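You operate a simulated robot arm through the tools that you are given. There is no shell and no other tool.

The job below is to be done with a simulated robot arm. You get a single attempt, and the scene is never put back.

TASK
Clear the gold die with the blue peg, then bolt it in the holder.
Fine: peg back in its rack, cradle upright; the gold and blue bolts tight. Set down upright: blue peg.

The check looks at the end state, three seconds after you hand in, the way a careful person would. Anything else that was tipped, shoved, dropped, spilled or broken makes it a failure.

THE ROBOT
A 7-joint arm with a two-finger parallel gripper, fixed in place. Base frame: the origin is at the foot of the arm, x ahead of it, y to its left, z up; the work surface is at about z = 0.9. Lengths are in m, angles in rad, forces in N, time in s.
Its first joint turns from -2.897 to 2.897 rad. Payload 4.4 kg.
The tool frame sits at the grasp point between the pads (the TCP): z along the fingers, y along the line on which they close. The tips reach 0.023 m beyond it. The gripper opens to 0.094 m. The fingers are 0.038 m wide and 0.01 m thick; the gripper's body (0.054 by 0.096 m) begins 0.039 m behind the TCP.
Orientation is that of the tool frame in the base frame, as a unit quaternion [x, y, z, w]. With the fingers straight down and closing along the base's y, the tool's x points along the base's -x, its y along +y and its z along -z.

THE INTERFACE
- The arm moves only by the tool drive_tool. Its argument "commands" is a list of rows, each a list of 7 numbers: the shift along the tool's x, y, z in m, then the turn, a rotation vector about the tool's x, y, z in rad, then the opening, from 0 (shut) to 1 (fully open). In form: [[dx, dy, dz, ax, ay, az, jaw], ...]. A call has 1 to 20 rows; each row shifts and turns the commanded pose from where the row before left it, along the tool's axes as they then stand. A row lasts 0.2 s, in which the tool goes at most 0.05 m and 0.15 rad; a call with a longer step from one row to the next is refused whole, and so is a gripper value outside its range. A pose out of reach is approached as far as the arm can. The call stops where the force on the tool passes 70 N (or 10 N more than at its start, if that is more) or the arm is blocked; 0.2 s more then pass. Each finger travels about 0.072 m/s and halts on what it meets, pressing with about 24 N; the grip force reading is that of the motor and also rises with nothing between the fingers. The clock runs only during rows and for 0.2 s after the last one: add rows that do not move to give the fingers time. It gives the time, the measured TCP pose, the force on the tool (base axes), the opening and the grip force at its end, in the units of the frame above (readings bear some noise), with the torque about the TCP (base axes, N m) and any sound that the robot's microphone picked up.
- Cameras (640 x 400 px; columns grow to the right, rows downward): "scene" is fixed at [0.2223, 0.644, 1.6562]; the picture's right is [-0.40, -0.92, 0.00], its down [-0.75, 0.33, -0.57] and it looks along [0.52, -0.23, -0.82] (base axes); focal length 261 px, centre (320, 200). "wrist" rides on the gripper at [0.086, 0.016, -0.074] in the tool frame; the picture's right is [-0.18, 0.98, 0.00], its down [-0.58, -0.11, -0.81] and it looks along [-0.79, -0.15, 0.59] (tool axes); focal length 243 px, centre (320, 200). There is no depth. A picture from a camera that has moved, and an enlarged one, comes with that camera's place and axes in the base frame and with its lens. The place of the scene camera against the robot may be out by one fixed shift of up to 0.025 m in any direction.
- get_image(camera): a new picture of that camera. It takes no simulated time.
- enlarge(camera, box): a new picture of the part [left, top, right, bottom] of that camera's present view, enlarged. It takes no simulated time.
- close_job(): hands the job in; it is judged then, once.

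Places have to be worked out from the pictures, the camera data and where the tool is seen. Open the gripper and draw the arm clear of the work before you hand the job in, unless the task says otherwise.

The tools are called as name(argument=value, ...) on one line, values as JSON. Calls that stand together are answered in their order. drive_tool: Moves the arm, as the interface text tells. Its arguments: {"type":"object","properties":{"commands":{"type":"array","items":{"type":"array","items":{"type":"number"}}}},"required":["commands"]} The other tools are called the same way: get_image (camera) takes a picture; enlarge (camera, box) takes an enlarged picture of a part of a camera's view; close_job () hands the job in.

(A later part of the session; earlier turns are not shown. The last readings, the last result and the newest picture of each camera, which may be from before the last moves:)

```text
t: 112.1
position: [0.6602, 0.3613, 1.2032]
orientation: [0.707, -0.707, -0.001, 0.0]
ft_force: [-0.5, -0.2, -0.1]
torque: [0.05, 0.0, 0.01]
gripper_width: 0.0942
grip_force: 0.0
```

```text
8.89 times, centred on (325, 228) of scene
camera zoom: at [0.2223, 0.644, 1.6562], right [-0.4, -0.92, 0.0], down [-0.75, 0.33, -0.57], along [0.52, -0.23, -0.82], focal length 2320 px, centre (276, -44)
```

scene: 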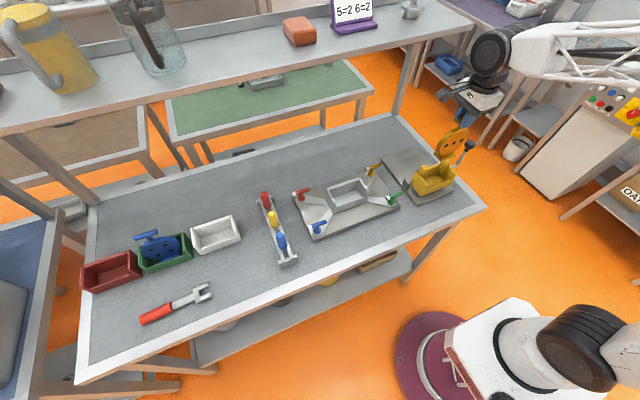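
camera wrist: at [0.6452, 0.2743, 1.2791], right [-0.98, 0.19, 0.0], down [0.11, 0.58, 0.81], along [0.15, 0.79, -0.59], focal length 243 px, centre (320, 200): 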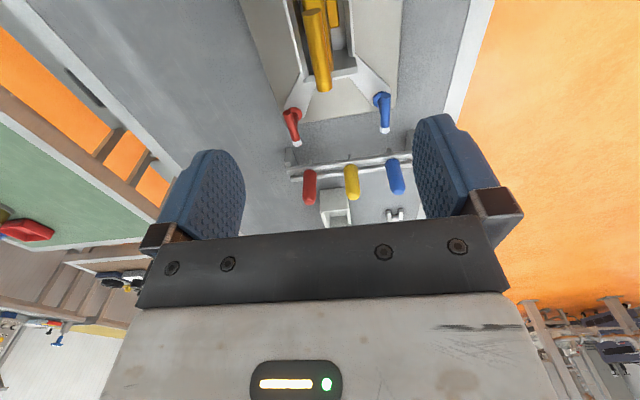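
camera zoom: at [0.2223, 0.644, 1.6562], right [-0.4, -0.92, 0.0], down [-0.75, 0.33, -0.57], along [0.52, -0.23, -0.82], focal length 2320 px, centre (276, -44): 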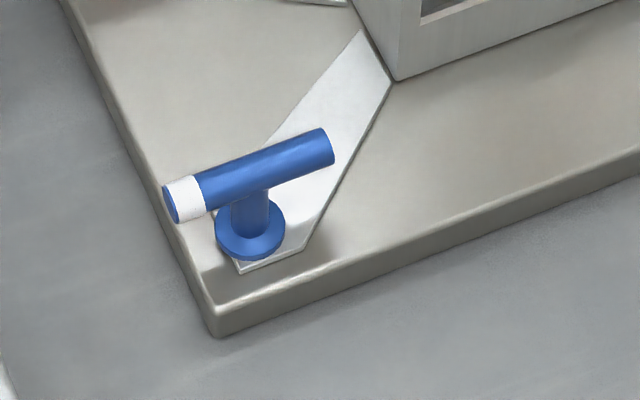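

Blue bolt: T-bar along y, centre at about (0.5905, 0.498, 0.970), white end toward +y. I move over it and partway down for a check.

drive_tool(commands=[[-0.03425, 0.0174, 0, 0, 0, 0, 1], [-0.03425, 0.0174, 0, 0, 0, 0, 1], [-0.03425, 0.0174, 0, 0, 0, 0, 1], [-0.03425, 0.0174, 0, 0, 0, 0, 0.8], [0, 0, 0.035, 0, 0, 0, 0.6], [0, 0, 0.035, 0, 0, 0, 0.6], [0, 0, 0.03, 0, 0, 0, 0.6], [0, 0, 0, 0, 0, 0, 0.6]])

get_image(camera="wrist")

enlarge(camera="wrist", box=[260, 20, 380, 130])

```text
t: 113.9
position: [0.5913, 0.4993, 1.1055]
orientation: [-0.706, 0.708, -0.001, -0.001]
ft_force: [-0.2, -0.6, -0.4]
torque: [-0.03, 0.01, -0.01]
gripper_width: 0.0562
grip_force: 0.1
```

```text
taken
camera wrist: at [0.5761, 0.4129, 1.1809], right [-0.98, 0.19, 0.0], down [0.11, 0.58, 0.81], along [0.15, 0.79, -0.59], focal length 243 px, centre (320, 200)
```

wrist: 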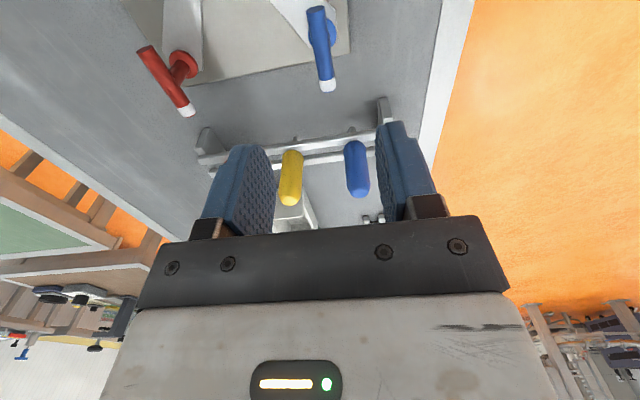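

```text
3.64 times, centred on (320, 75) of wrist
camera zoom: at [0.5761, 0.4129, 1.1809], right [-0.98, 0.19, 0.0], down [0.11, 0.58, 0.81], along [0.15, 0.79, -0.59], focal length 882 px, centre (320, 654)
```

zoom: 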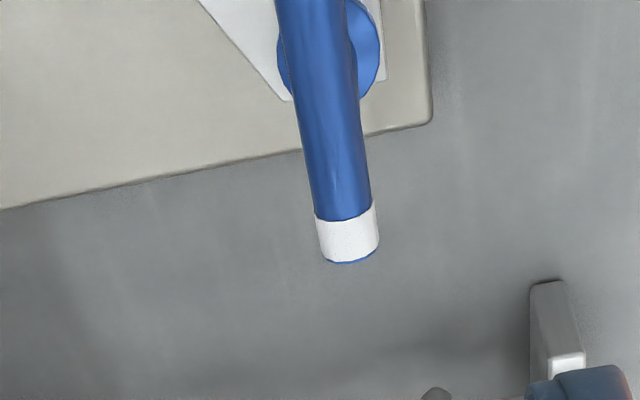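

The bolt axis is about 2.5 mm toward −x and ~1 mm +y of the tool axis. I correct and descend so the pads straddle the bar.

drive_tool(commands=[[-0.0008, 0.0025, 0.03, 0, 0, 0, 0.6], [0, 0, 0.035, 0, 0, 0, 0.6], [0, 0, 0.035, 0, 0, 0, 0.6], [0, 0, 0.02, 0, 0, 0, 0.6], [0, 0, 0.01, 0, 0, 0, 0.6], [0, 0, 0, 0, 0, 0, 0.6]])

get_image(camera="wrist")

enlarge(camera="wrist", box=[240, 100, 400, 230])

enlarge(camera="scene", box=[285, 190, 355, 250])

```text
t: 115.3
position: [0.5891, 0.498, 0.9744]
orientation: [-0.706, 0.709, -0.001, -0.001]
ft_force: [0.0, 0.4, -0.2]
torque: [0.0, 0.0, -0.01]
gripper_width: 0.0562
grip_force: 0.0
```

```text
taken
camera wrist: at [0.5736, 0.4106, 1.0502], right [-0.98, 0.19, 0.0], down [0.11, 0.58, 0.81], along [0.15, 0.79, -0.59], focal length 243 px, centre (320, 200)
```

wrist: 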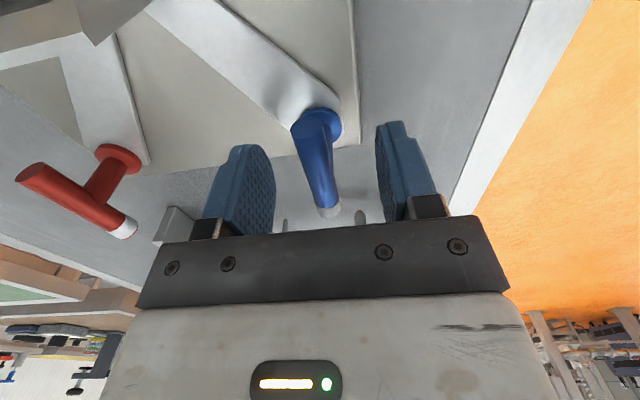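

```text
3.08 times, centred on (320, 165) of wrist
camera zoom: at [0.5736, 0.4106, 1.0502], right [-0.98, 0.19, 0.0], down [0.11, 0.58, 0.81], along [0.15, 0.79, -0.59], focal length 746 px, centre (320, 308)
```

zoom: 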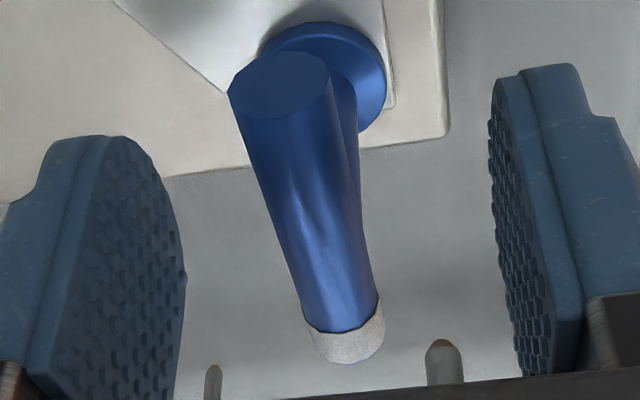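

```text
6.67 times, centred on (320, 220) of scene
camera zoom: at [0.2223, 0.644, 1.6562], right [-0.4, -0.92, 0.0], down [-0.75, 0.33, -0.57], along [0.52, -0.23, -0.82], focal length 1740 px, centre (320, 67)
```

zoom: 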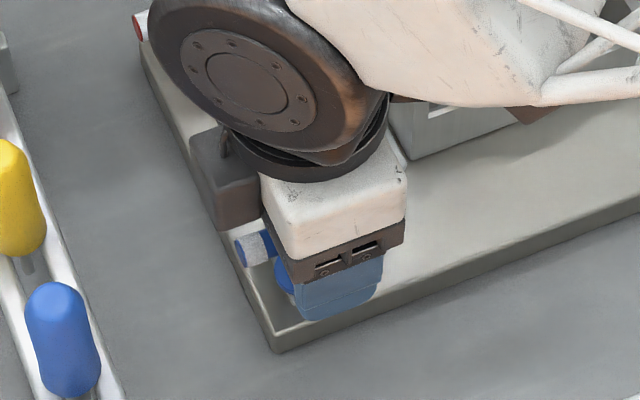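

The bar sits centred between the pads (maybe 1–2 mm further +y lengthwise). I adjust and close gently.

drive_tool(commands=[[-0.0012, 0, 0.001, 0, 0, 0, 0.4], [0, 0, 0, 0, 0, 0, 0.25], [0, 0, 0, 0, 0, 0, 0.17], [0, 0, 0, 0, 0, 0, 0.13], [0, 0, 0, 0, 0, 0, 0.13]])

```text
t: 116.5
position: [0.589, 0.4991, 0.9738]
orientation: [-0.706, 0.708, 0.0, -0.001]
ft_force: [8.4, 0.0, -3.9]
torque: [0.07, -0.09, -0.04]
gripper_width: 0.0159
grip_force: 4.0
```

Light contact with a small +x load; I shift 0.4 mm and tighten the grip.

drive_tool(commands=[[0, -0.0004, 0, 0, 0, 0, 0.13], [0, 0, 0, 0, 0, 0, 0.08], [0, 0, 0, 0, 0, 0, 0.05], [0, 0, 0, 0, 0, 0, 0.05]])

```text
t: 117.5
position: [0.5889, 0.4994, 0.9727]
orientation: [-0.706, 0.708, -0.001, 0.0]
ft_force: [8.5, -6.4, 8.7]
torque: [-0.42, -0.05, 0.03]
gripper_width: 0.0138
grip_force: 45.3
```

Gripped. I turn clockwise (seen from above) 0.2 rad and read torque and sound.

drive_tool(commands=[[0, 0, 0, 0, 0, 0.1, 0.05], [0, 0, 0, 0, 0, 0.1, 0.05], [0, 0, 0, 0, 0, 0, 0.05]])

enlarge(camera="scene", box=[285, 190, 355, 250])

```text
t: 118.3
position: [0.5901, 0.4989, 0.9747]
orientation: [-0.631, 0.776, -0.001, -0.001]
ft_force: [-3.3, -12.6, 11.2]
torque: [0.67, -0.14, -0.02]
gripper_width: 0.0139
grip_force: 44.6
```

```text
6.67 times, centred on (320, 220) of scene
camera zoom: at [0.2223, 0.644, 1.6562], right [-0.4, -0.92, 0.0], down [-0.75, 0.33, -0.57], along [0.52, -0.23, -0.82], focal length 1740 px, centre (320, 67)
```

zoom: 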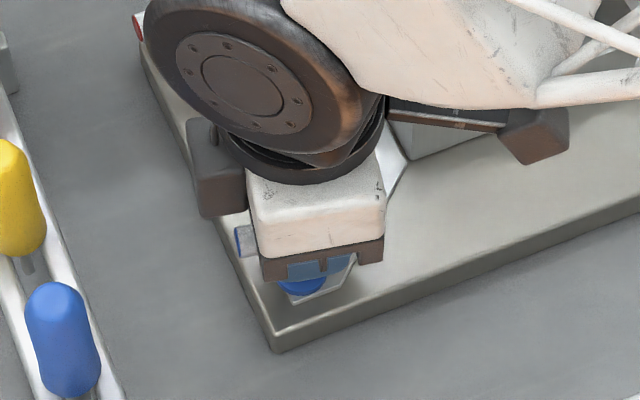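

It turns freely so far. I continue clockwise another 0.5 rad.

drive_tool(commands=[[0, 0, 0, 0, 0, 0.1, 0.05], [0, 0, 0, 0, 0, 0.1, 0.05], [0, 0, 0, 0, 0, 0.1, 0.05], [0, 0, 0, 0, 0, 0, 0.05]])

drive_tool(commands=[[0, 0, 0, 0, 0, 0.1, 0.05], [0, 0, 0, 0, 0, 0.1, 0.05], [0, 0, 0, 0, 0, 0, 0.05]])

```text
t: 119.3
position: [0.5889, 0.5002, 0.9729]
orientation: [-0.508, 0.861, 0.0, -0.001]
ft_force: [-34.5, -19.9, 22.3]
torque: [-0.29, 0.35, -0.02]
gripper_width: 0.0139
grip_force: 45.0
```

```text
t: 120.1
position: [0.589, 0.4995, 0.973]
orientation: [-0.42, 0.908, -0.001, -0.001]
ft_force: [-28.8, -3.8, 12.2]
torque: [-0.51, 0.73, 0.03]
gripper_width: 0.014
grip_force: 45.4
```

Still no z-torque. There's a −29 N side load, so I shift ~0.6 mm toward −x and continue turning.

drive_tool(commands=[[0.0004, 0.0005, -0.0003, 0, 0, 0, 0.05], [0, 0, 0, 0, 0, 0.1, 0.05], [0, 0, 0, 0, 0, 0.1, 0.05], [0, 0, 0, 0, 0, 0.1, 0.05], [0, 0, 0, 0, 0, 0, 0.05]])

enlarge(camera="scene", box=[285, 190, 355, 250])

get_image(camera="wrist")

```text
t: 121.3
position: [0.5885, 0.4995, 0.9728]
orientation: [-0.28, 0.96, 0.0, 0.0]
ft_force: [6.2, 29.0, -26.7]
torque: [0.25, 0.14, 0.0]
gripper_width: 0.0139
grip_force: 45.0
```

```text
6.67 times, centred on (320, 220) of scene
camera zoom: at [0.2223, 0.644, 1.6562], right [-0.4, -0.92, 0.0], down [-0.75, 0.33, -0.57], along [0.52, -0.23, -0.82], focal length 1740 px, centre (320, 67)
```

zoom: 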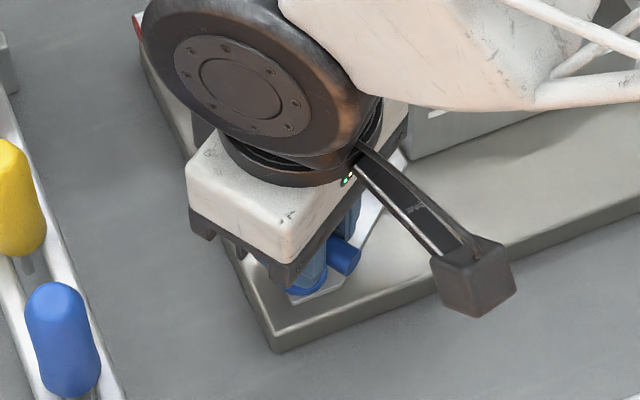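

```text
taken
camera wrist: at [0.5081, 0.4669, 1.0489], right [-0.37, 0.93, 0.0], down [0.55, 0.22, 0.81], along [0.75, 0.3, -0.59], focal length 243 px, centre (320, 200)
```

wrist: 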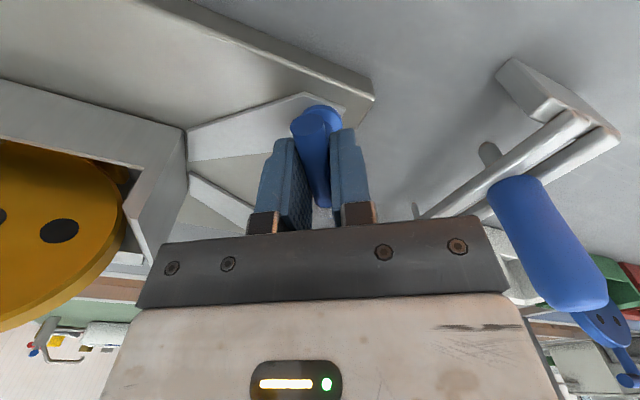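

Now at ~57° with the bar following. I relieve the loads (0.4 mm +y, 0.4 mm down) and keep turning.

drive_tool(commands=[[-0.0002, 0.0003, 0.0004, 0, 0, 0, 0.05], [0, 0, 0, 0, 0, 0.1, 0.05], [0, 0, 0, 0, 0, 0.1, 0.05], [0, 0, 0, 0, 0, 0.1, 0.05], [0, 0, 0, 0, 0, 0, 0.05]])

drive_tool(commands=[[0, 0, 0, 0, 0, 0.1, 0.05], [0, 0, 0, 0, 0, 0.1, 0.05], [0, 0, 0, 0, 0, 0.1, 0.05], [0, 0, 0, 0, 0, 0, 0.05]])

```text
t: 122.5
position: [0.5891, 0.5001, 0.9732]
orientation: [-0.133, 0.991, -0.001, -0.001]
ft_force: [-28.5, 23.8, 0.2]
torque: [-0.01, 1.5, 0.01]
gripper_width: 0.0139
grip_force: 44.7
```

```text
t: 123.5
position: [0.5892, 0.5008, 0.9728]
orientation: [0.016, 1.0, 0.001, -0.001]
ft_force: [-30.6, 48.4, 0.9]
torque: [0.58, 0.75, -0.01]
gripper_width: 0.0141
grip_force: 45.0
```

At ~92° now, still free. I relieve the side load and continue clockwise.

drive_tool(commands=[[0.0004, 0.0008, 0, 0, 0, 0, 0.05], [0, 0, 0, 0, 0, 0.1, 0.05], [0, 0, 0, 0, 0, 0.1, 0.05], [0, 0, 0, 0, 0, 0, 0.05]])

enlarge(camera="scene", box=[275, 190, 355, 260])

```text
t: 124.5
position: [0.5901, 0.5003, 0.9732]
orientation: [0.116, 0.993, 0.0, 0.0]
ft_force: [-3.4, 34.0, 6.2]
torque: [0.6, 0.86, 0.01]
gripper_width: 0.0139
grip_force: 45.0
```

```text
5.71 times, centred on (315, 225) of scene
camera zoom: at [0.2223, 0.644, 1.6562], right [-0.4, -0.92, 0.0], down [-0.75, 0.33, -0.57], along [0.52, -0.23, -0.82], focal length 1492 px, centre (349, 57)
```

zoom: 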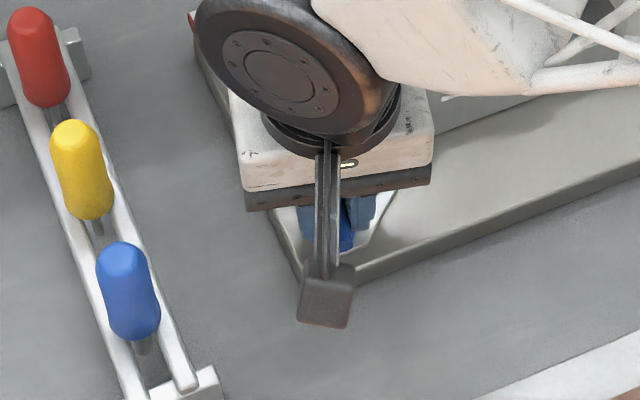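

Clear of the pegs still. I continue about 0.35 rad more.

drive_tool(commands=[[0, 0.0006, 0, 0, 0, 0, 0.05], [0, 0, 0, 0, 0, 0.1, 0.05], [0, 0, 0, 0, 0, 0.1, 0.05], [0, 0, 0, 0, 0, 0.1, 0.05], [0, 0, 0, 0, 0, 0, 0.05]])

enlarge(camera="scene", box=[275, 190, 355, 260])

get_image(camera="wrist")

```text
t: 125.7
position: [0.5889, 0.4991, 0.9731]
orientation: [0.264, 0.964, 0.0, -0.001]
ft_force: [22.9, -10.1, 4.9]
torque: [-0.61, -1.34, -0.01]
gripper_width: 0.0137
grip_force: 45.4
```

```text
5.71 times, centred on (315, 225) of scene
camera zoom: at [0.2223, 0.644, 1.6562], right [-0.4, -0.92, 0.0], down [-0.75, 0.33, -0.57], along [0.52, -0.23, -0.82], focal length 1492 px, centre (349, 57)
```

zoom: 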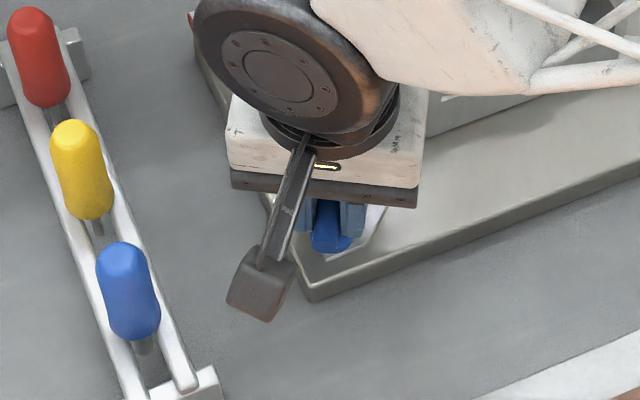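

```text
taken
camera wrist: at [0.524, 0.5586, 1.0487], right [0.66, 0.75, 0.0], down [0.45, -0.39, 0.81], along [0.61, -0.53, -0.59], focal length 243 px, centre (320, 200)
```

wrist: 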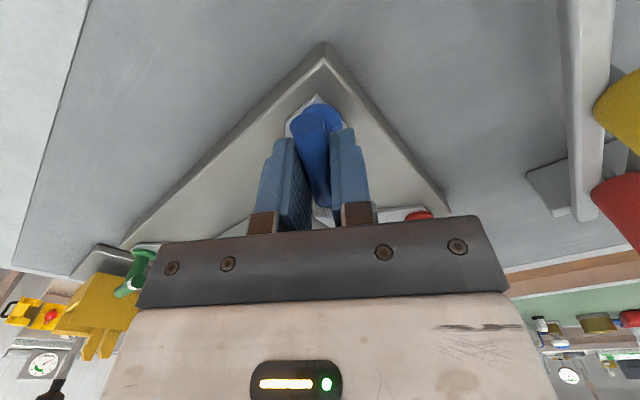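

The camera box passes clear of the peg, so I can continue toward 180°. Still no turning resistance; I keep going and watch the torque.

drive_tool(commands=[[-0.0004, 0, 0, 0, 0, 0, 0.05], [0, 0, 0, 0, 0, 0.1, 0.05], [0, 0, 0, 0, 0, 0.1, 0.05], [0, 0, 0, 0, 0, 0.1, 0.05], [0, 0, 0, 0, 0, 0, 0.05]])

drive_tool(commands=[[0, 0, 0, 0, 0, 0.1, 0.05], [0, 0, 0, 0, 0, 0.1, 0.05], [0, 0, 0, 0, 0, 0.1, 0.05], [0, 0, 0, 0, 0, 0, 0.05]])

```text
t: 126.9
position: [0.5902, 0.501, 0.9729]
orientation: [0.405, 0.914, -0.001, -0.001]
ft_force: [35.4, -5.0, 5.3]
torque: [-0.39, -0.76, -0.01]
gripper_width: 0.0139
grip_force: 44.7
```

```text
t: 127.9
position: [0.5903, 0.5014, 0.9731]
orientation: [0.537, 0.844, 0.0, 0.0]
ft_force: [29.7, 11.1, 13.6]
torque: [-0.7, -0.67, -0.03]
gripper_width: 0.0141
grip_force: 44.9
```

At ~155° and still free-turning. I go on to ~180° and then release and inspect the bolt.

drive_tool(commands=[[-0.0005, 0.0002, 0, 0, 0, 0, 0.05], [0, 0, 0, 0, 0, 0.1, 0.05], [0, 0, 0, 0, 0, 0.1, 0.05], [0, 0, 0, 0, 0, 0.1, 0.05], [0, 0, 0, 0, 0, 0.1, 0.05], [0, 0, 0, 0, 0, 0, 0.05]])

enlarge(camera="scene", box=[275, 190, 355, 260])

get_image(camera="wrist")

```text
t: 129.3
position: [0.5895, 0.5015, 0.9726]
orientation: [0.694, 0.72, -0.001, 0.0]
ft_force: [33.3, 20.5, 11.9]
torque: [-0.92, -0.39, 0.03]
gripper_width: 0.014
grip_force: 45.0
```

```text
5.71 times, centred on (315, 225) of scene
camera zoom: at [0.2223, 0.644, 1.6562], right [-0.4, -0.92, 0.0], down [-0.75, 0.33, -0.57], along [0.52, -0.23, -0.82], focal length 1492 px, centre (349, 57)
```

zoom: 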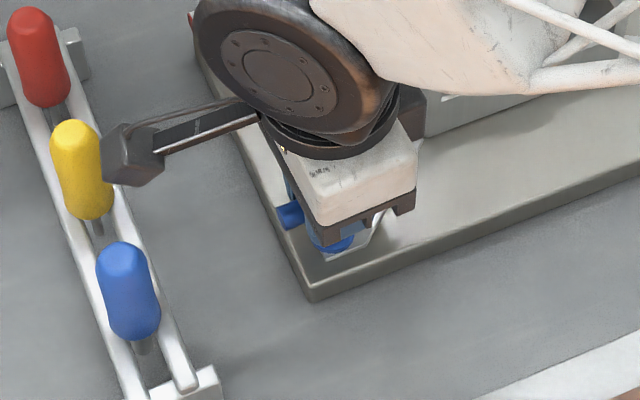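

```text
taken
camera wrist: at [0.6035, 0.5879, 1.0487], right [0.99, -0.15, 0.0], down [-0.09, -0.58, 0.81], along [-0.12, -0.8, -0.59], focal length 243 px, centre (320, 200)
```

wrist: 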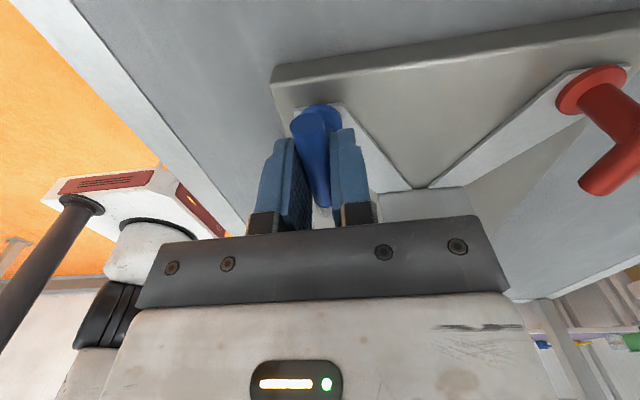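

Turned ~177° with no resistance yet. I check for change in bar height in the grasp.

enlarge(camera="wrist", box=[240, 90, 400, 230])

```text
2.86 times, centred on (320, 160) of wrist
camera zoom: at [0.6035, 0.5879, 1.0487], right [0.99, -0.15, 0.0], down [-0.09, -0.58, 0.81], along [-0.12, -0.8, -0.59], focal length 693 px, centre (320, 314)
```

zoom: 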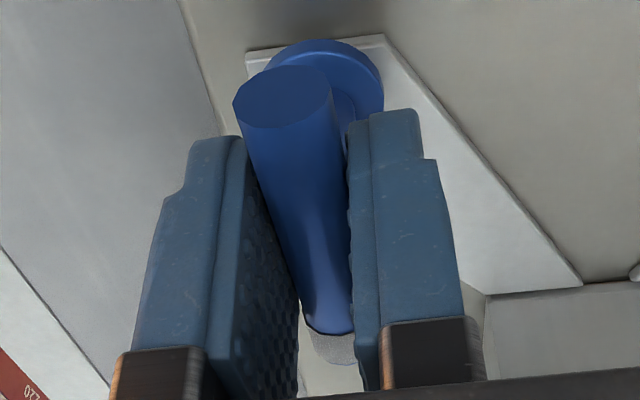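

I'll release, rise 6 cm, look at the bolt, then turn the wrist back for another bite.

drive_tool(commands=[[0, 0, 0, 0, 0, 0, 0.2], [0, 0, 0, 0, 0, 0, 0.4], [0, 0, 0, 0, 0, 0, 0.6], [0, 0, -0.03, 0, 0, 0, 0.6], [0, 0, -0.04, 0, 0, 0, 0.6], [0, 0, 0, 0, 0, 0, 0.6]])

enlarge(camera="scene", box=[285, 190, 355, 250])

enlarge(camera="wrist", box=[240, 30, 400, 180])

```text
t: 130.7
position: [0.592, 0.501, 1.0417]
orientation: [0.693, 0.721, -0.001, 0.0]
ft_force: [1.0, 1.3, -0.1]
torque: [-0.01, 0.0, -0.01]
gripper_width: 0.0566
grip_force: 0.1
```

```text
6.67 times, centred on (320, 220) of scene
camera zoom: at [0.2223, 0.644, 1.6562], right [-0.4, -0.92, 0.0], down [-0.75, 0.33, -0.57], along [0.52, -0.23, -0.82], focal length 1740 px, centre (320, 67)
```

zoom: 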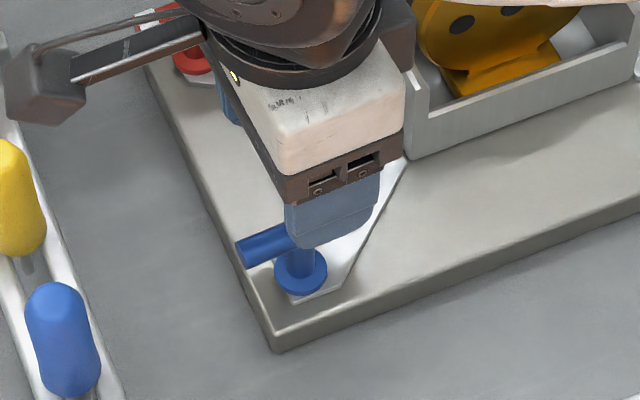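

```text
2.67 times, centred on (320, 105) of wrist
camera zoom: at [0.605, 0.5881, 1.1176], right [0.99, -0.15, 0.0], down [-0.09, -0.58, 0.81], along [-0.12, -0.8, -0.59], focal length 647 px, centre (320, 453)
```

zoom: 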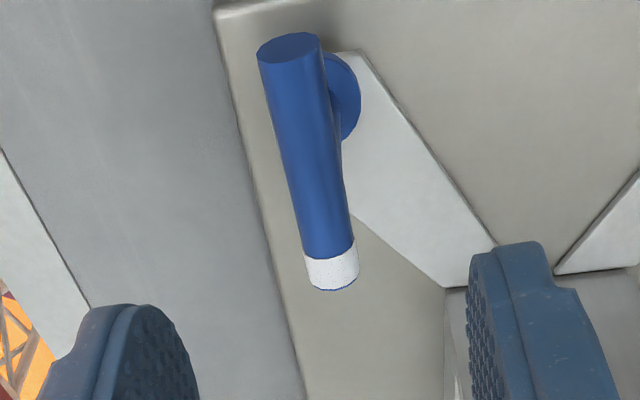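

The blue bolt's white end now faces −y, turned about 178°, with no stop felt. I rotate the wrist back by 180° above the bolt for a second bite.

drive_tool(commands=[[0, 0, 0, 0, 0, -0.1428, 0.6], [0, 0, 0, 0, 0, -0.1428, 0.6], [0, 0, 0, 0, 0, -0.1428, 0.6], [0, 0, 0, 0, 0, -0.1428, 0.6], [0, 0, 0, 0, 0, -0.1428, 0.6], [0, 0, 0, 0, 0, -0.1428, 0.6], [0, 0, 0, 0, 0, -0.1428, 0.6], [0, 0, 0, 0, 0, -0.1428, 0.6], [0, 0, 0, 0, 0, -0.1428, 0.6], [0, 0, 0, 0, 0, -0.1428, 0.6], [0, 0, 0, 0, 0, -0.1428, 0.6]])

drive_tool(commands=[[0, 0, 0, 0, 0, -0.1428, 0.6], [0, 0, 0, 0, 0, -0.1428, 0.6], [0, 0, 0, 0, 0, -0.1428, 0.6], [0, 0, 0, 0, 0, -0.1428, 0.6], [0, 0, 0, 0, 0, -0.1428, 0.6], [0, 0, 0, 0, 0, -0.1428, 0.6], [0, 0, 0, 0, 0, -0.1428, 0.6], [0, 0, 0, 0, 0, -0.1428, 0.6], [0, 0, 0, 0, 0, -0.1428, 0.6], [0, 0, 0, 0, 0, -0.1428, 0.6], [0, 0, 0, 0, 0, -0.1428, 0.6], [0, 0, 0, 0, 0, 0, 0.6]])

enlarge(camera="wrist", box=[240, 30, 400, 180])

enlarge(camera="scene", box=[285, 190, 355, 250])

```text
t: 133.1
position: [0.5895, 0.5004, 1.0437]
orientation: [-0.02, 1.0, 0.0, 0.001]
ft_force: [-0.2, 0.1, 0.5]
torque: [-0.04, 0.01, 0.02]
gripper_width: 0.0566
grip_force: 0.1
```

```text
t: 135.7
position: [0.5902, 0.5007, 1.0442]
orientation: [0.721, -0.693, 0.0, 0.001]
ft_force: [0.7, -0.8, -0.5]
torque: [0.02, 0.03, 0.0]
gripper_width: 0.0565
grip_force: 0.0
```

```text
2.67 times, centred on (320, 105) of wrist
camera zoom: at [0.5775, 0.4133, 1.1195], right [-0.99, 0.15, 0.0], down [0.09, 0.59, 0.81], along [0.12, 0.8, -0.59], focal length 647 px, centre (320, 453)
```

zoom: 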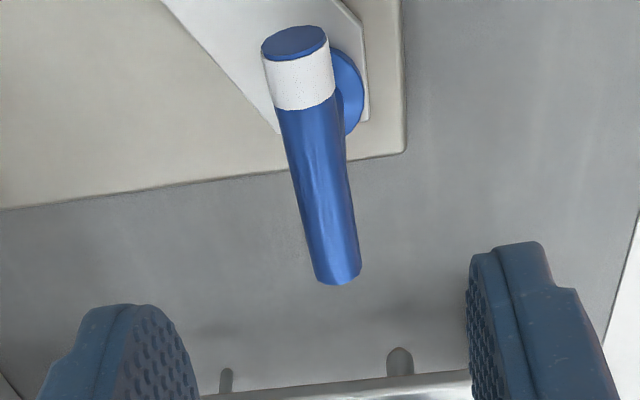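

```text
6.67 times, centred on (320, 220) of scene
camera zoom: at [0.2223, 0.644, 1.6562], right [-0.4, -0.92, 0.0], down [-0.75, 0.33, -0.57], along [0.52, -0.23, -0.82], focal length 1740 px, centre (320, 67)
```

zoom: 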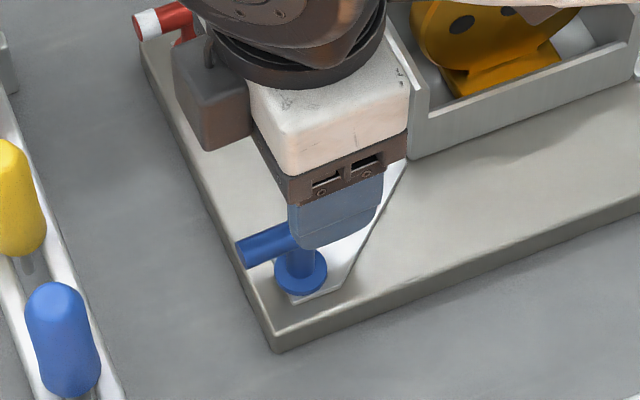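

White end faces −y and the bar is well centred under the tool. I descend and grip again, somewhat lighter.

drive_tool(commands=[[0, 0.0003, 0.03, 0, 0, 0, 0.6], [0, 0, 0.03, 0, 0, 0, 0.6], [0, 0, 0.0105, 0, 0, 0, 0.5], [0, 0, 0, 0, 0, 0, 0.3], [0, 0, 0, 0, 0, 0, 0.17], [0, 0, 0, 0, 0, 0, 0.12], [0, 0, 0, 0, 0, 0, 0.1], [0, 0, 0, 0, 0, 0, 0.1]])

```text
t: 137.5
position: [0.5888, 0.5017, 0.9715]
orientation: [0.72, -0.694, 0.001, 0.0]
ft_force: [13.6, 1.2, -5.3]
torque: [0.11, -0.12, -0.01]
gripper_width: 0.0153
grip_force: 6.5
```

Light grip set. I turn clockwise again, checking torque.

drive_tool(commands=[[0, -0.0004, 0, 0, 0, 0, 0.08], [0, 0, 0, 0, 0, 0.12, 0.08], [0, 0, 0, 0, 0, 0.12, 0.08], [0, 0, 0, 0, 0, 0.12, 0.08], [0, 0, 0, 0, 0, 0, 0.08]])

drive_tool(commands=[[0, 0, 0, 0, 0, 0.12, 0.08], [0, 0, 0, 0, 0, 0.12, 0.08], [0, 0, 0, 0, 0, 0.12, 0.08], [0, 0, 0, 0, 0, 0.12, 0.08], [0, 0, 0, 0, 0, 0, 0.08]])

```text
t: 138.7
position: [0.5893, 0.5013, 0.9721]
orientation: [-0.584, 0.812, 0.0, 0.0]
ft_force: [1.4, -1.8, 4.1]
torque: [-0.4, 0.01, 1.63]
gripper_width: 0.0273
grip_force: 44.9
```

```text
t: 139.9
position: [0.5904, 0.5005, 0.9718]
orientation: [-0.374, 0.927, -0.001, -0.001]
ft_force: [15.9, 13.5, -12.1]
torque: [0.3, -0.29, 3.01]
gripper_width: 0.0565
grip_force: 45.0
```

Now there's a firm stop: torque rose to 3 N·m and the pads were forced apart, so the bolt is against its tight stop. I open to release the stress and inspect.

drive_tool(commands=[[0, 0, 0, 0, 0, 0, 0.8], [0, 0, 0, 0, 0, 0, 0.8], [0, 0, -0.03, 0, 0, 0, 0.8], [0, 0, -0.04, 0, 0, 0, 0.8], [0, 0, 0, 0, 0, 0, 0.8]])

enlarge(camera="wrist", box=[240, 20, 400, 160])

enlarge(camera="scene", box=[285, 190, 355, 250])

```text
t: 141.1
position: [0.5897, 0.5014, 1.0422]
orientation: [-0.375, 0.927, -0.001, 0.0]
ft_force: [-0.9, -0.3, -0.2]
torque: [-0.02, 0.02, -0.03]
gripper_width: 0.0753
grip_force: 0.1
```

```text
2.86 times, centred on (320, 90) of wrist
camera zoom: at [0.517, 0.4526, 1.1173], right [-0.55, 0.84, 0.0], down [0.49, 0.33, 0.81], along [0.67, 0.44, -0.59], focal length 693 px, centre (320, 514)
```

zoom: 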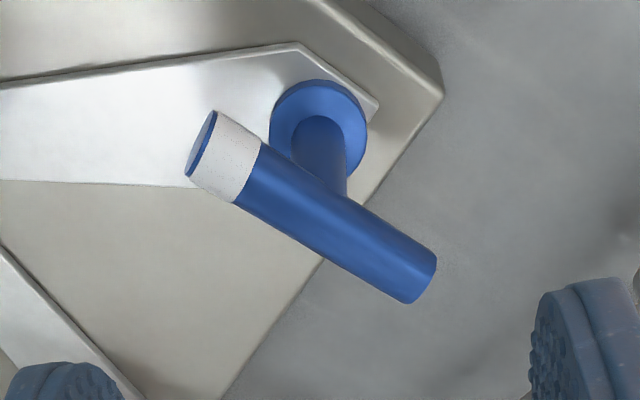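

```text
6.67 times, centred on (320, 220) of scene
camera zoom: at [0.2223, 0.644, 1.6562], right [-0.4, -0.92, 0.0], down [-0.75, 0.33, -0.57], along [0.52, -0.23, -0.82], focal length 1740 px, centre (320, 67)
```

zoom: 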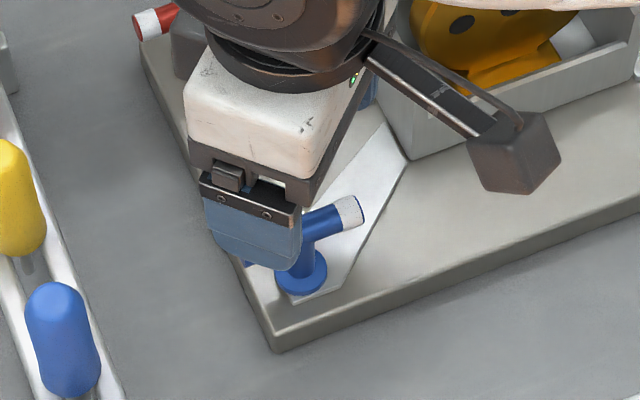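

The blue bolt's white end now points exactly −y: 180° from its start and hard against its stop, so it is tight. I rise, turn the wrist to x_tool=−y and move over toward the gold bolt at about (0.733, 0.223).

drive_tool(commands=[[0, 0, -0.04, 0, 0, 0, 0.8], [0, 0, -0.04, 0, 0, 0, 0.8], [0, 0, -0.04, 0, 0, 0, 0.8], [0, 0, -0.04, 0, 0, 0, 0.8], [0, 0, 0, 0, 0, -0.134, 0.8], [0, 0, 0, 0, 0, -0.134, 0.8], [0, 0, 0, 0, 0, -0.134, 0.8], [0, 0, 0, 0, 0, -0.134, 0.8], [0, 0, 0, 0, 0, -0.134, 0.8], [0, 0, 0, 0, 0, -0.134, 0.8], [0.0397, -0.0204, 0, 0, 0, 0, 0.8], [0.0397, -0.0204, 0, 0, 0, 0, 0.8], [0.0397, -0.0204, 0, 0, 0, 0, 0.8], [0.0397, -0.0204, 0, 0, 0, 0, 0.8], [0.0397, -0.0204, 0, 0, 0, 0, 0.8], [0.0397, -0.0204, 0, 0, 0, 0, 0.8], [0.0397, -0.0204, 0, 0, 0, 0, 0.8], [0, 0, 0, 0, 0, 0, 0.8]])

get_image(camera="wrist")

get_image(camera="scene")

```text
t: 144.9
position: [0.7324, 0.2212, 1.2047]
orientation: [0.708, -0.706, 0.001, 0.001]
ft_force: [0.0, -0.1, -0.3]
torque: [0.0, -0.01, 0.02]
gripper_width: 0.0754
grip_force: 0.1
```

```text
taken
camera wrist: at [0.7172, 0.1352, 1.2797], right [-0.98, 0.18, 0.0], down [0.11, 0.58, 0.81], along [0.15, 0.79, -0.59], focal length 243 px, centre (320, 200)
```

wrist: 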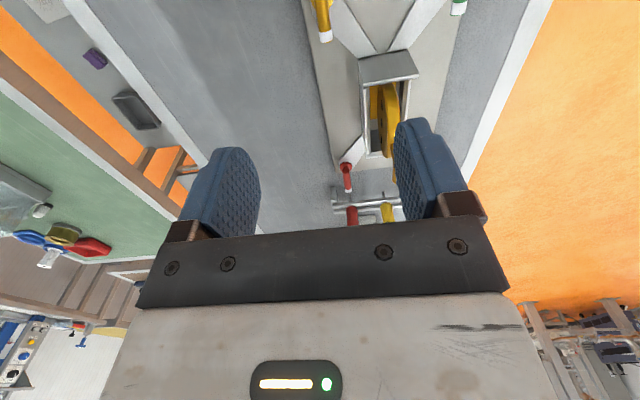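

```text
taken
```

scene: 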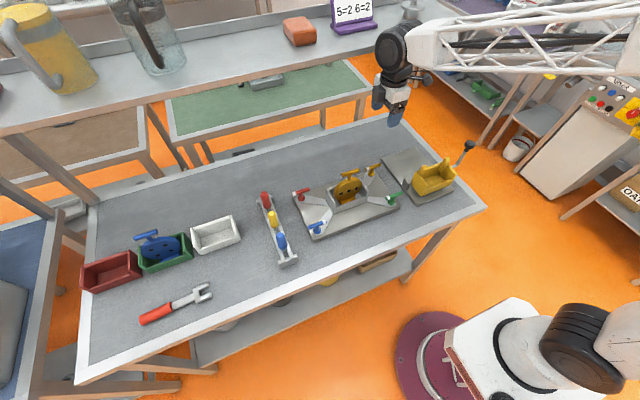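

All looks in order. I lower over the gold bolt to about z=1.10 and check its alignment.

drive_tool(commands=[[0, 0, 0.035, 0, 0, 0, 0.6], [0, 0, 0.035, 0, 0, 0, 0.6], [0, 0, 0.03, 0, 0, 0, 0.6], [0, 0, 0, 0, 0, 0, 0.6]])

get_image(camera="wrist")

enlarge(camera="wrist", box=[260, 0, 380, 110])

```text
t: 145.9
position: [0.7315, 0.2223, 1.1048]
orientation: [0.708, -0.707, 0.0, 0.001]
ft_force: [0.0, 0.4, -0.6]
torque: [0.0, 0.01, 0.03]
gripper_width: 0.0568
grip_force: 0.1
```

```text
taken
camera wrist: at [0.7166, 0.1358, 1.1804], right [-0.98, 0.18, 0.0], down [0.11, 0.58, 0.81], along [0.15, 0.79, -0.59], focal length 243 px, centre (320, 200)
```

wrist: 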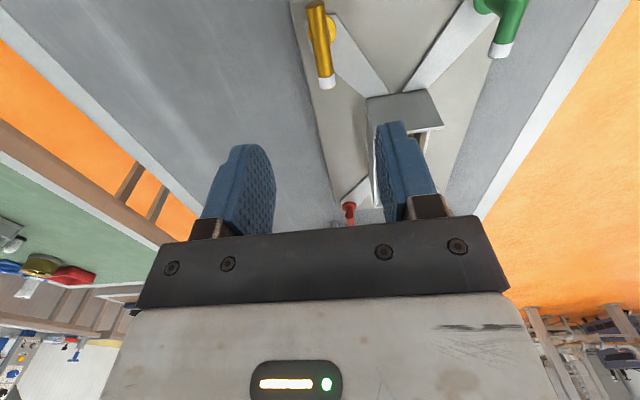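

```text
3.64 times, centred on (320, 55) of wrist
camera zoom: at [0.7166, 0.1358, 1.1804], right [-0.98, 0.18, 0.0], down [0.11, 0.58, 0.81], along [0.15, 0.79, -0.59], focal length 882 px, centre (320, 727)
```

zoom: 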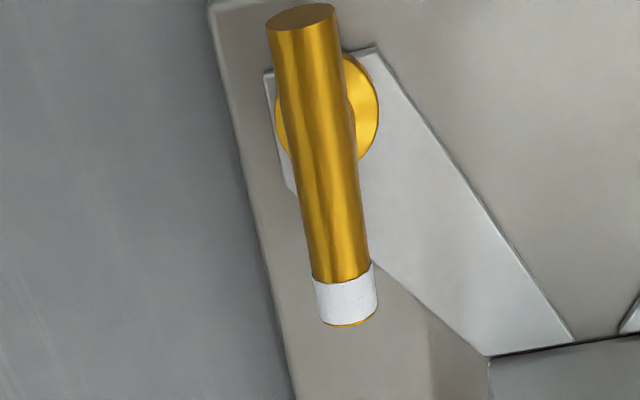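

The gold bolt's axis is about (+3, +2.6) mm off in tool x/y. I correct and descend to the bar.

drive_tool(commands=[[0.003, 0.0026, 0.03, 0, 0, 0, 0.6], [0, 0, 0.035, 0, 0, 0, 0.6], [0, 0, 0.035, 0, 0, 0, 0.6], [0, 0, 0.02, 0, 0, 0, 0.6], [0, 0, 0.0115, 0, 0, 0, 0.6], [0, 0, 0, 0, 0, 0, 0.6]])

enlarge(camera="wrist", box=[240, 100, 400, 230])

enlarge(camera="scene", box=[320, 110, 440, 220])

```text
t: 147.3
position: [0.7294, 0.2194, 0.9721]
orientation: [0.708, -0.707, 0.001, 0.001]
ft_force: [-0.4, 0.8, -0.4]
torque: [0.0, 0.01, -0.02]
gripper_width: 0.0563
grip_force: 0.1
```

```text
3.08 times, centred on (320, 165) of wrist
camera zoom: at [0.7142, 0.1329, 1.0487], right [-0.98, 0.18, 0.0], down [0.11, 0.58, 0.81], along [0.15, 0.79, -0.59], focal length 746 px, centre (320, 308)
```

zoom: 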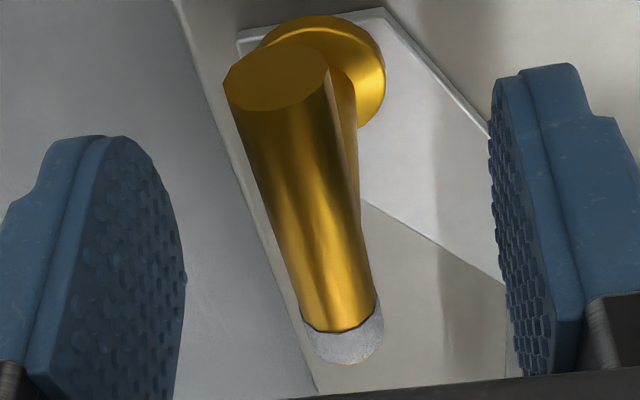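

```text
3.64 times, centred on (380, 165) of scene
camera zoom: at [0.2223, 0.644, 1.6562], right [-0.4, -0.92, 0.0], down [-0.75, 0.33, -0.57], along [0.52, -0.23, -0.82], focal length 949 px, centre (102, 327)
```

zoom: 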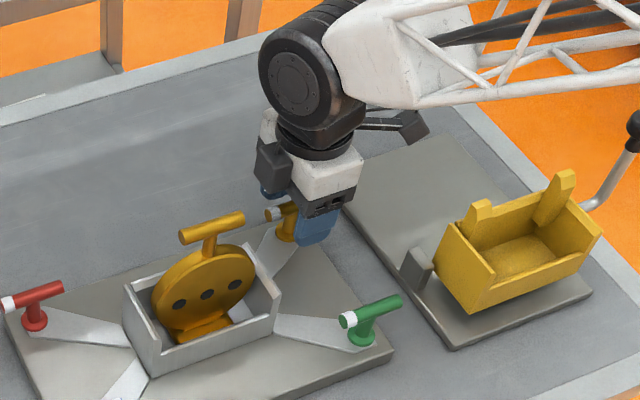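

Well centred. I close on the gold bar.

drive_tool(commands=[[0.0006, 0, 0, 0, 0, 0, 0.4], [0, 0, 0, 0, 0, 0, 0.25], [0, 0, 0, 0, 0, 0, 0.17], [0, 0, 0, 0, 0, 0, 0.13], [0, 0, 0, 0, 0, 0, 0.12], [0, 0, 0, 0, 0, 0, 0.12]])

```text
t: 148.7
position: [0.7289, 0.2181, 0.9716]
orientation: [0.708, -0.707, 0.001, 0.001]
ft_force: [-7.1, -1.4, 2.1]
torque: [0.04, -0.02, -0.16]
gripper_width: 0.0139
grip_force: 45.5
```

Gripped with little side load. I turn clockwise in stages, watching side forces.

drive_tool(commands=[[0, 0.0003, 0, 0, 0, 0, 0.1], [0, 0, 0, 0, 0, 0.12, 0.1], [0, 0, 0, 0, 0, 0.12, 0.1], [0, 0, 0, 0, 0, 0.12, 0.1], [0, 0, 0, 0, 0, 0, 0.1]])

drive_tool(commands=[[0, 0, 0, 0, 0, 0.12, 0.1], [0, 0, 0, 0, 0, 0.12, 0.1], [0, 0, 0, 0, 0, 0.12, 0.1], [0, 0, 0, 0, 0, 0, 0.1]])

```text
t: 149.9
position: [0.7301, 0.2193, 0.9718]
orientation: [-0.57, 0.822, -0.001, 0.002]
ft_force: [0.3, 11.9, 13.5]
torque: [-0.63, 0.39, -0.02]
gripper_width: 0.0142
grip_force: 45.0
```

```text
t: 151.1
position: [0.7304, 0.2201, 0.9717]
orientation: [-0.413, 0.911, -0.001, -0.001]
ft_force: [-15.9, 9.4, 9.2]
torque: [-0.3, 0.51, 0.06]
gripper_width: 0.0135
grip_force: 45.5
stopped in row 4: the force on the tool passed its limit at 71 N (the readings are from after the stop); the commanded pose is now the measured one
```

The side force tripped the limit once and the pose reset, loads now small. I continue in smaller bites.

drive_tool(commands=[[0, 0, 0, 0, 0, 0.1, 0.1], [0, 0, 0, 0, 0, 0.1, 0.1], [0, 0, 0, 0, 0, 0, 0.1]])

enlarge(camera="scene", box=[320, 110, 440, 220])

```text
t: 151.9
position: [0.7284, 0.2197, 0.9718]
orientation: [-0.319, 0.948, -0.001, -0.001]
ft_force: [-18.6, 20.9, 11.7]
torque: [-0.48, 1.08, 0.08]
gripper_width: 0.0139
grip_force: 44.9
```

```text
3.64 times, centred on (380, 165) of scene
camera zoom: at [0.2223, 0.644, 1.6562], right [-0.4, -0.92, 0.0], down [-0.75, 0.33, -0.57], along [0.52, -0.23, -0.82], focal length 949 px, centre (102, 327)
```

zoom: 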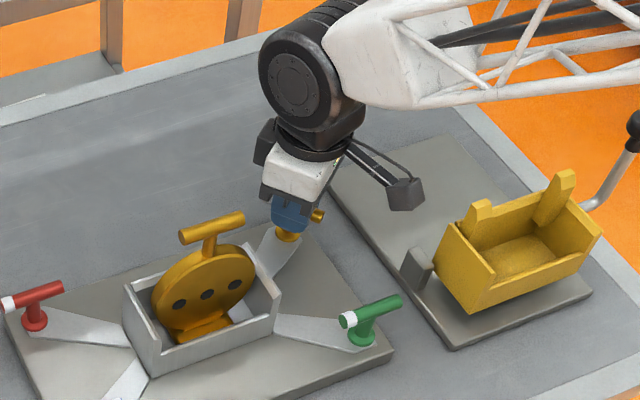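

Turning well. I relieve 0.5 mm and continue.

drive_tool(commands=[[0, 0.0005, 0, 0, 0, 0, 0.1], [0, 0, 0, 0, 0, 0.1, 0.1], [0, 0, 0, 0, 0, 0.1, 0.1], [0, 0, 0, 0, 0, 0.1, 0.1], [0, 0, 0, 0, 0, 0, 0.1]])

```text
t: 153.1
position: [0.7289, 0.221, 0.9713]
orientation: [-0.175, 0.985, 0.0, 0.0]
ft_force: [-27.2, 14.0, 14.3]
torque: [-0.14, 1.25, -0.01]
gripper_width: 0.0141
grip_force: 44.6
```

Continuing with a small relief shift.

drive_tool(commands=[[0.0004, 0.0004, -0.0003, 0, 0, 0, 0.1], [0, 0, 0, 0, 0, 0.1, 0.1], [0, 0, 0, 0, 0, 0.1, 0.1], [0, 0, 0, 0, 0, 0.1, 0.1], [0, 0, 0, 0, 0, 0, 0.1]])

drive_tool(commands=[[0.0002, 0.0002, 0, 0, 0, 0, 0.1], [0, 0, 0, 0, 0, 0.1, 0.1], [0, 0, 0, 0, 0, 0.1, 0.1], [0, 0, 0, 0, 0, 0.1, 0.1], [0, 0, 0, 0, 0, 0, 0.1]])

```text
t: 154.3
position: [0.729, 0.22, 0.9725]
orientation: [-0.026, 1.0, 0.0, 0.0]
ft_force: [27.8, 22.4, -5.7]
torque: [0.16, -0.11, -0.01]
gripper_width: 0.0138
grip_force: 45.1
```

```text
t: 155.5
position: [0.7283, 0.2204, 0.973]
orientation: [0.123, 0.992, 0.0, 0.001]
ft_force: [47.9, 40.3, -17.4]
torque: [0.28, -0.8, 0.05]
gripper_width: 0.0138
grip_force: 44.9
```

Side load is building (63 N), so I relieve ~0.9 mm toward +x/+y before turning on.

drive_tool(commands=[[-0.0006, 0.0009, 0.0003, 0, 0, 0, 0.1], [0, 0, 0, 0, 0, 0, 0.1]])

enlarge(camera="scene", box=[320, 110, 440, 220])

```text
t: 156.1
position: [0.7286, 0.2211, 0.9718]
orientation: [0.124, 0.992, -0.001, 0.001]
ft_force: [16.1, 35.8, 0.5]
torque: [0.3, -0.63, 0.08]
gripper_width: 0.0139
grip_force: 45.2
```

```text
3.64 times, centred on (380, 165) of scene
camera zoom: at [0.2223, 0.644, 1.6562], right [-0.4, -0.92, 0.0], down [-0.75, 0.33, -0.57], along [0.52, -0.23, -0.82], focal length 949 px, centre (102, 327)
```

zoom: 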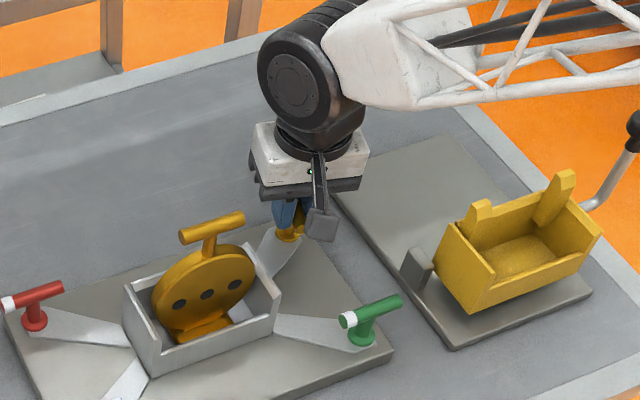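

Loads eased. I continue clockwise.

drive_tool(commands=[[-0.0001, 0.0005, 0, 0, 0, 0, 0.1], [0, 0, 0, 0, 0, 0.1, 0.1], [0, 0, 0, 0, 0, 0.1, 0.1], [0, 0, 0, 0, 0, 0.1, 0.1], [0, 0, 0, 0, 0, 0, 0.1]])

drive_tool(commands=[[0, 0, 0, 0, 0, 0.1, 0.1], [0, 0, 0, 0, 0, 0.1, 0.1], [0, 0, 0, 0, 0, 0, 0.1]])

enlarge(camera="scene", box=[320, 110, 440, 220])

```text
t: 157.3
position: [0.7295, 0.2209, 0.973]
orientation: [0.272, 0.962, 0.0, 0.0]
ft_force: [-8.9, 2.5, 20.2]
torque: [0.5, 0.81, -0.02]
gripper_width: 0.0138
grip_force: 45.0
```

```text
t: 158.1
position: [0.7288, 0.2206, 0.9719]
orientation: [0.367, 0.93, -0.001, -0.001]
ft_force: [-37.3, -6.2, 32.3]
torque: [-0.07, 0.27, -0.06]
gripper_width: 0.0139
grip_force: 44.6
```

```text
3.64 times, centred on (380, 165) of scene
camera zoom: at [0.2223, 0.644, 1.6562], right [-0.4, -0.92, 0.0], down [-0.75, 0.33, -0.57], along [0.52, -0.23, -0.82], focal length 949 px, centre (102, 327)
```

zoom: 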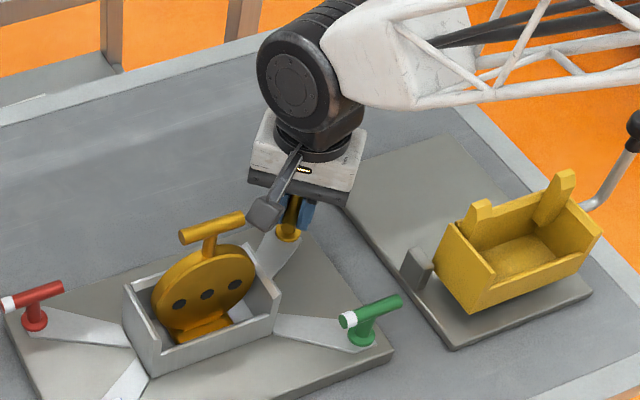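

The camera box passes the die's handle with ~2 cm to spare and moves away from here on. I relieve and continue.

drive_tool(commands=[[0.0004, -0.0005, -0.0004, 0, 0, 0, 0.1], [0, 0, 0, 0, 0, 0.1, 0.1], [0, 0, 0, 0, 0, 0.1, 0.1], [0, 0, 0, 0, 0, 0.1, 0.1], [0, 0, 0, 0, 0, 0, 0.1]])

drive_tool(commands=[[0, 0, 0, 0, 0, 0.1, 0.1], [0, 0, 0, 0, 0, 0.1, 0.1], [0, 0, 0, 0, 0, 0, 0.1]])

```text
t: 159.3
position: [0.7294, 0.2214, 0.972]
orientation: [0.5, 0.866, 0.0, 0.0]
ft_force: [4.5, 46.7, -11.0]
torque: [0.35, -0.23, -0.02]
gripper_width: 0.0139
grip_force: 44.9
```

```text
t: 160.1
position: [0.7294, 0.2218, 0.971]
orientation: [0.585, 0.811, 0.0, 0.0]
ft_force: [28.9, 50.0, -15.5]
torque: [0.41, -0.18, -0.01]
gripper_width: 0.0138
grip_force: 45.0
```

At ~162°. I relieve ~0.9 mm and continue toward the stop.

drive_tool(commands=[[0.0006, 0.0007, 0.0003, 0, 0, 0, 0.1], [0, 0, 0, 0, 0, 0.1, 0.08], [0, 0, 0, 0, 0, 0.1, 0.05], [0, 0, 0, 0, 0, 0, 0.05]])

drive_tool(commands=[[0, 0, 0, 0, 0, 0.08, 0.05], [0, 0, 0, 0, 0, 0, 0.05]])

```text
t: 161.1
position: [0.7294, 0.2205, 0.9723]
orientation: [0.663, 0.748, -0.001, 0.0]
ft_force: [-11.5, -12.8, 14.1]
torque: [-0.3, 0.05, -0.03]
gripper_width: 0.014
grip_force: 45.4
```

```text
t: 161.7
position: [0.729, 0.2198, 0.9721]
orientation: [0.693, 0.721, -0.001, 0.001]
ft_force: [-19.6, -34.6, 21.5]
torque: [-0.39, 0.1, -0.07]
gripper_width: 0.014
grip_force: 44.8
```

At ~178°. I relieve and creep on toward the expected stop.

drive_tool(commands=[[-0.0006, -0.0003, -0.0003, 0, 0, 0, 0.05], [0, 0, 0, 0, 0, 0.05, 0.05], [0, 0, 0, 0, 0, 0, 0.05]])

drive_tool(commands=[[0, 0, 0, 0, 0, 0.05, 0.05], [0, 0, 0, 0, 0, 0, 0.05]])

```text
t: 162.5
position: [0.73, 0.2215, 0.9721]
orientation: [0.71, 0.704, 0.0, 0.0]
ft_force: [12.0, -21.7, 9.4]
torque: [-0.71, -0.11, 1.73]
gripper_width: 0.0138
grip_force: 44.7
```

```text
t: 163.1
position: [0.7295, 0.2221, 0.9714]
orientation: [0.728, 0.686, 0.0, 0.0]
ft_force: [22.0, -7.0, 6.7]
torque: [-0.08, -0.11, 1.78]
gripper_width: 0.0158
grip_force: 44.3
```

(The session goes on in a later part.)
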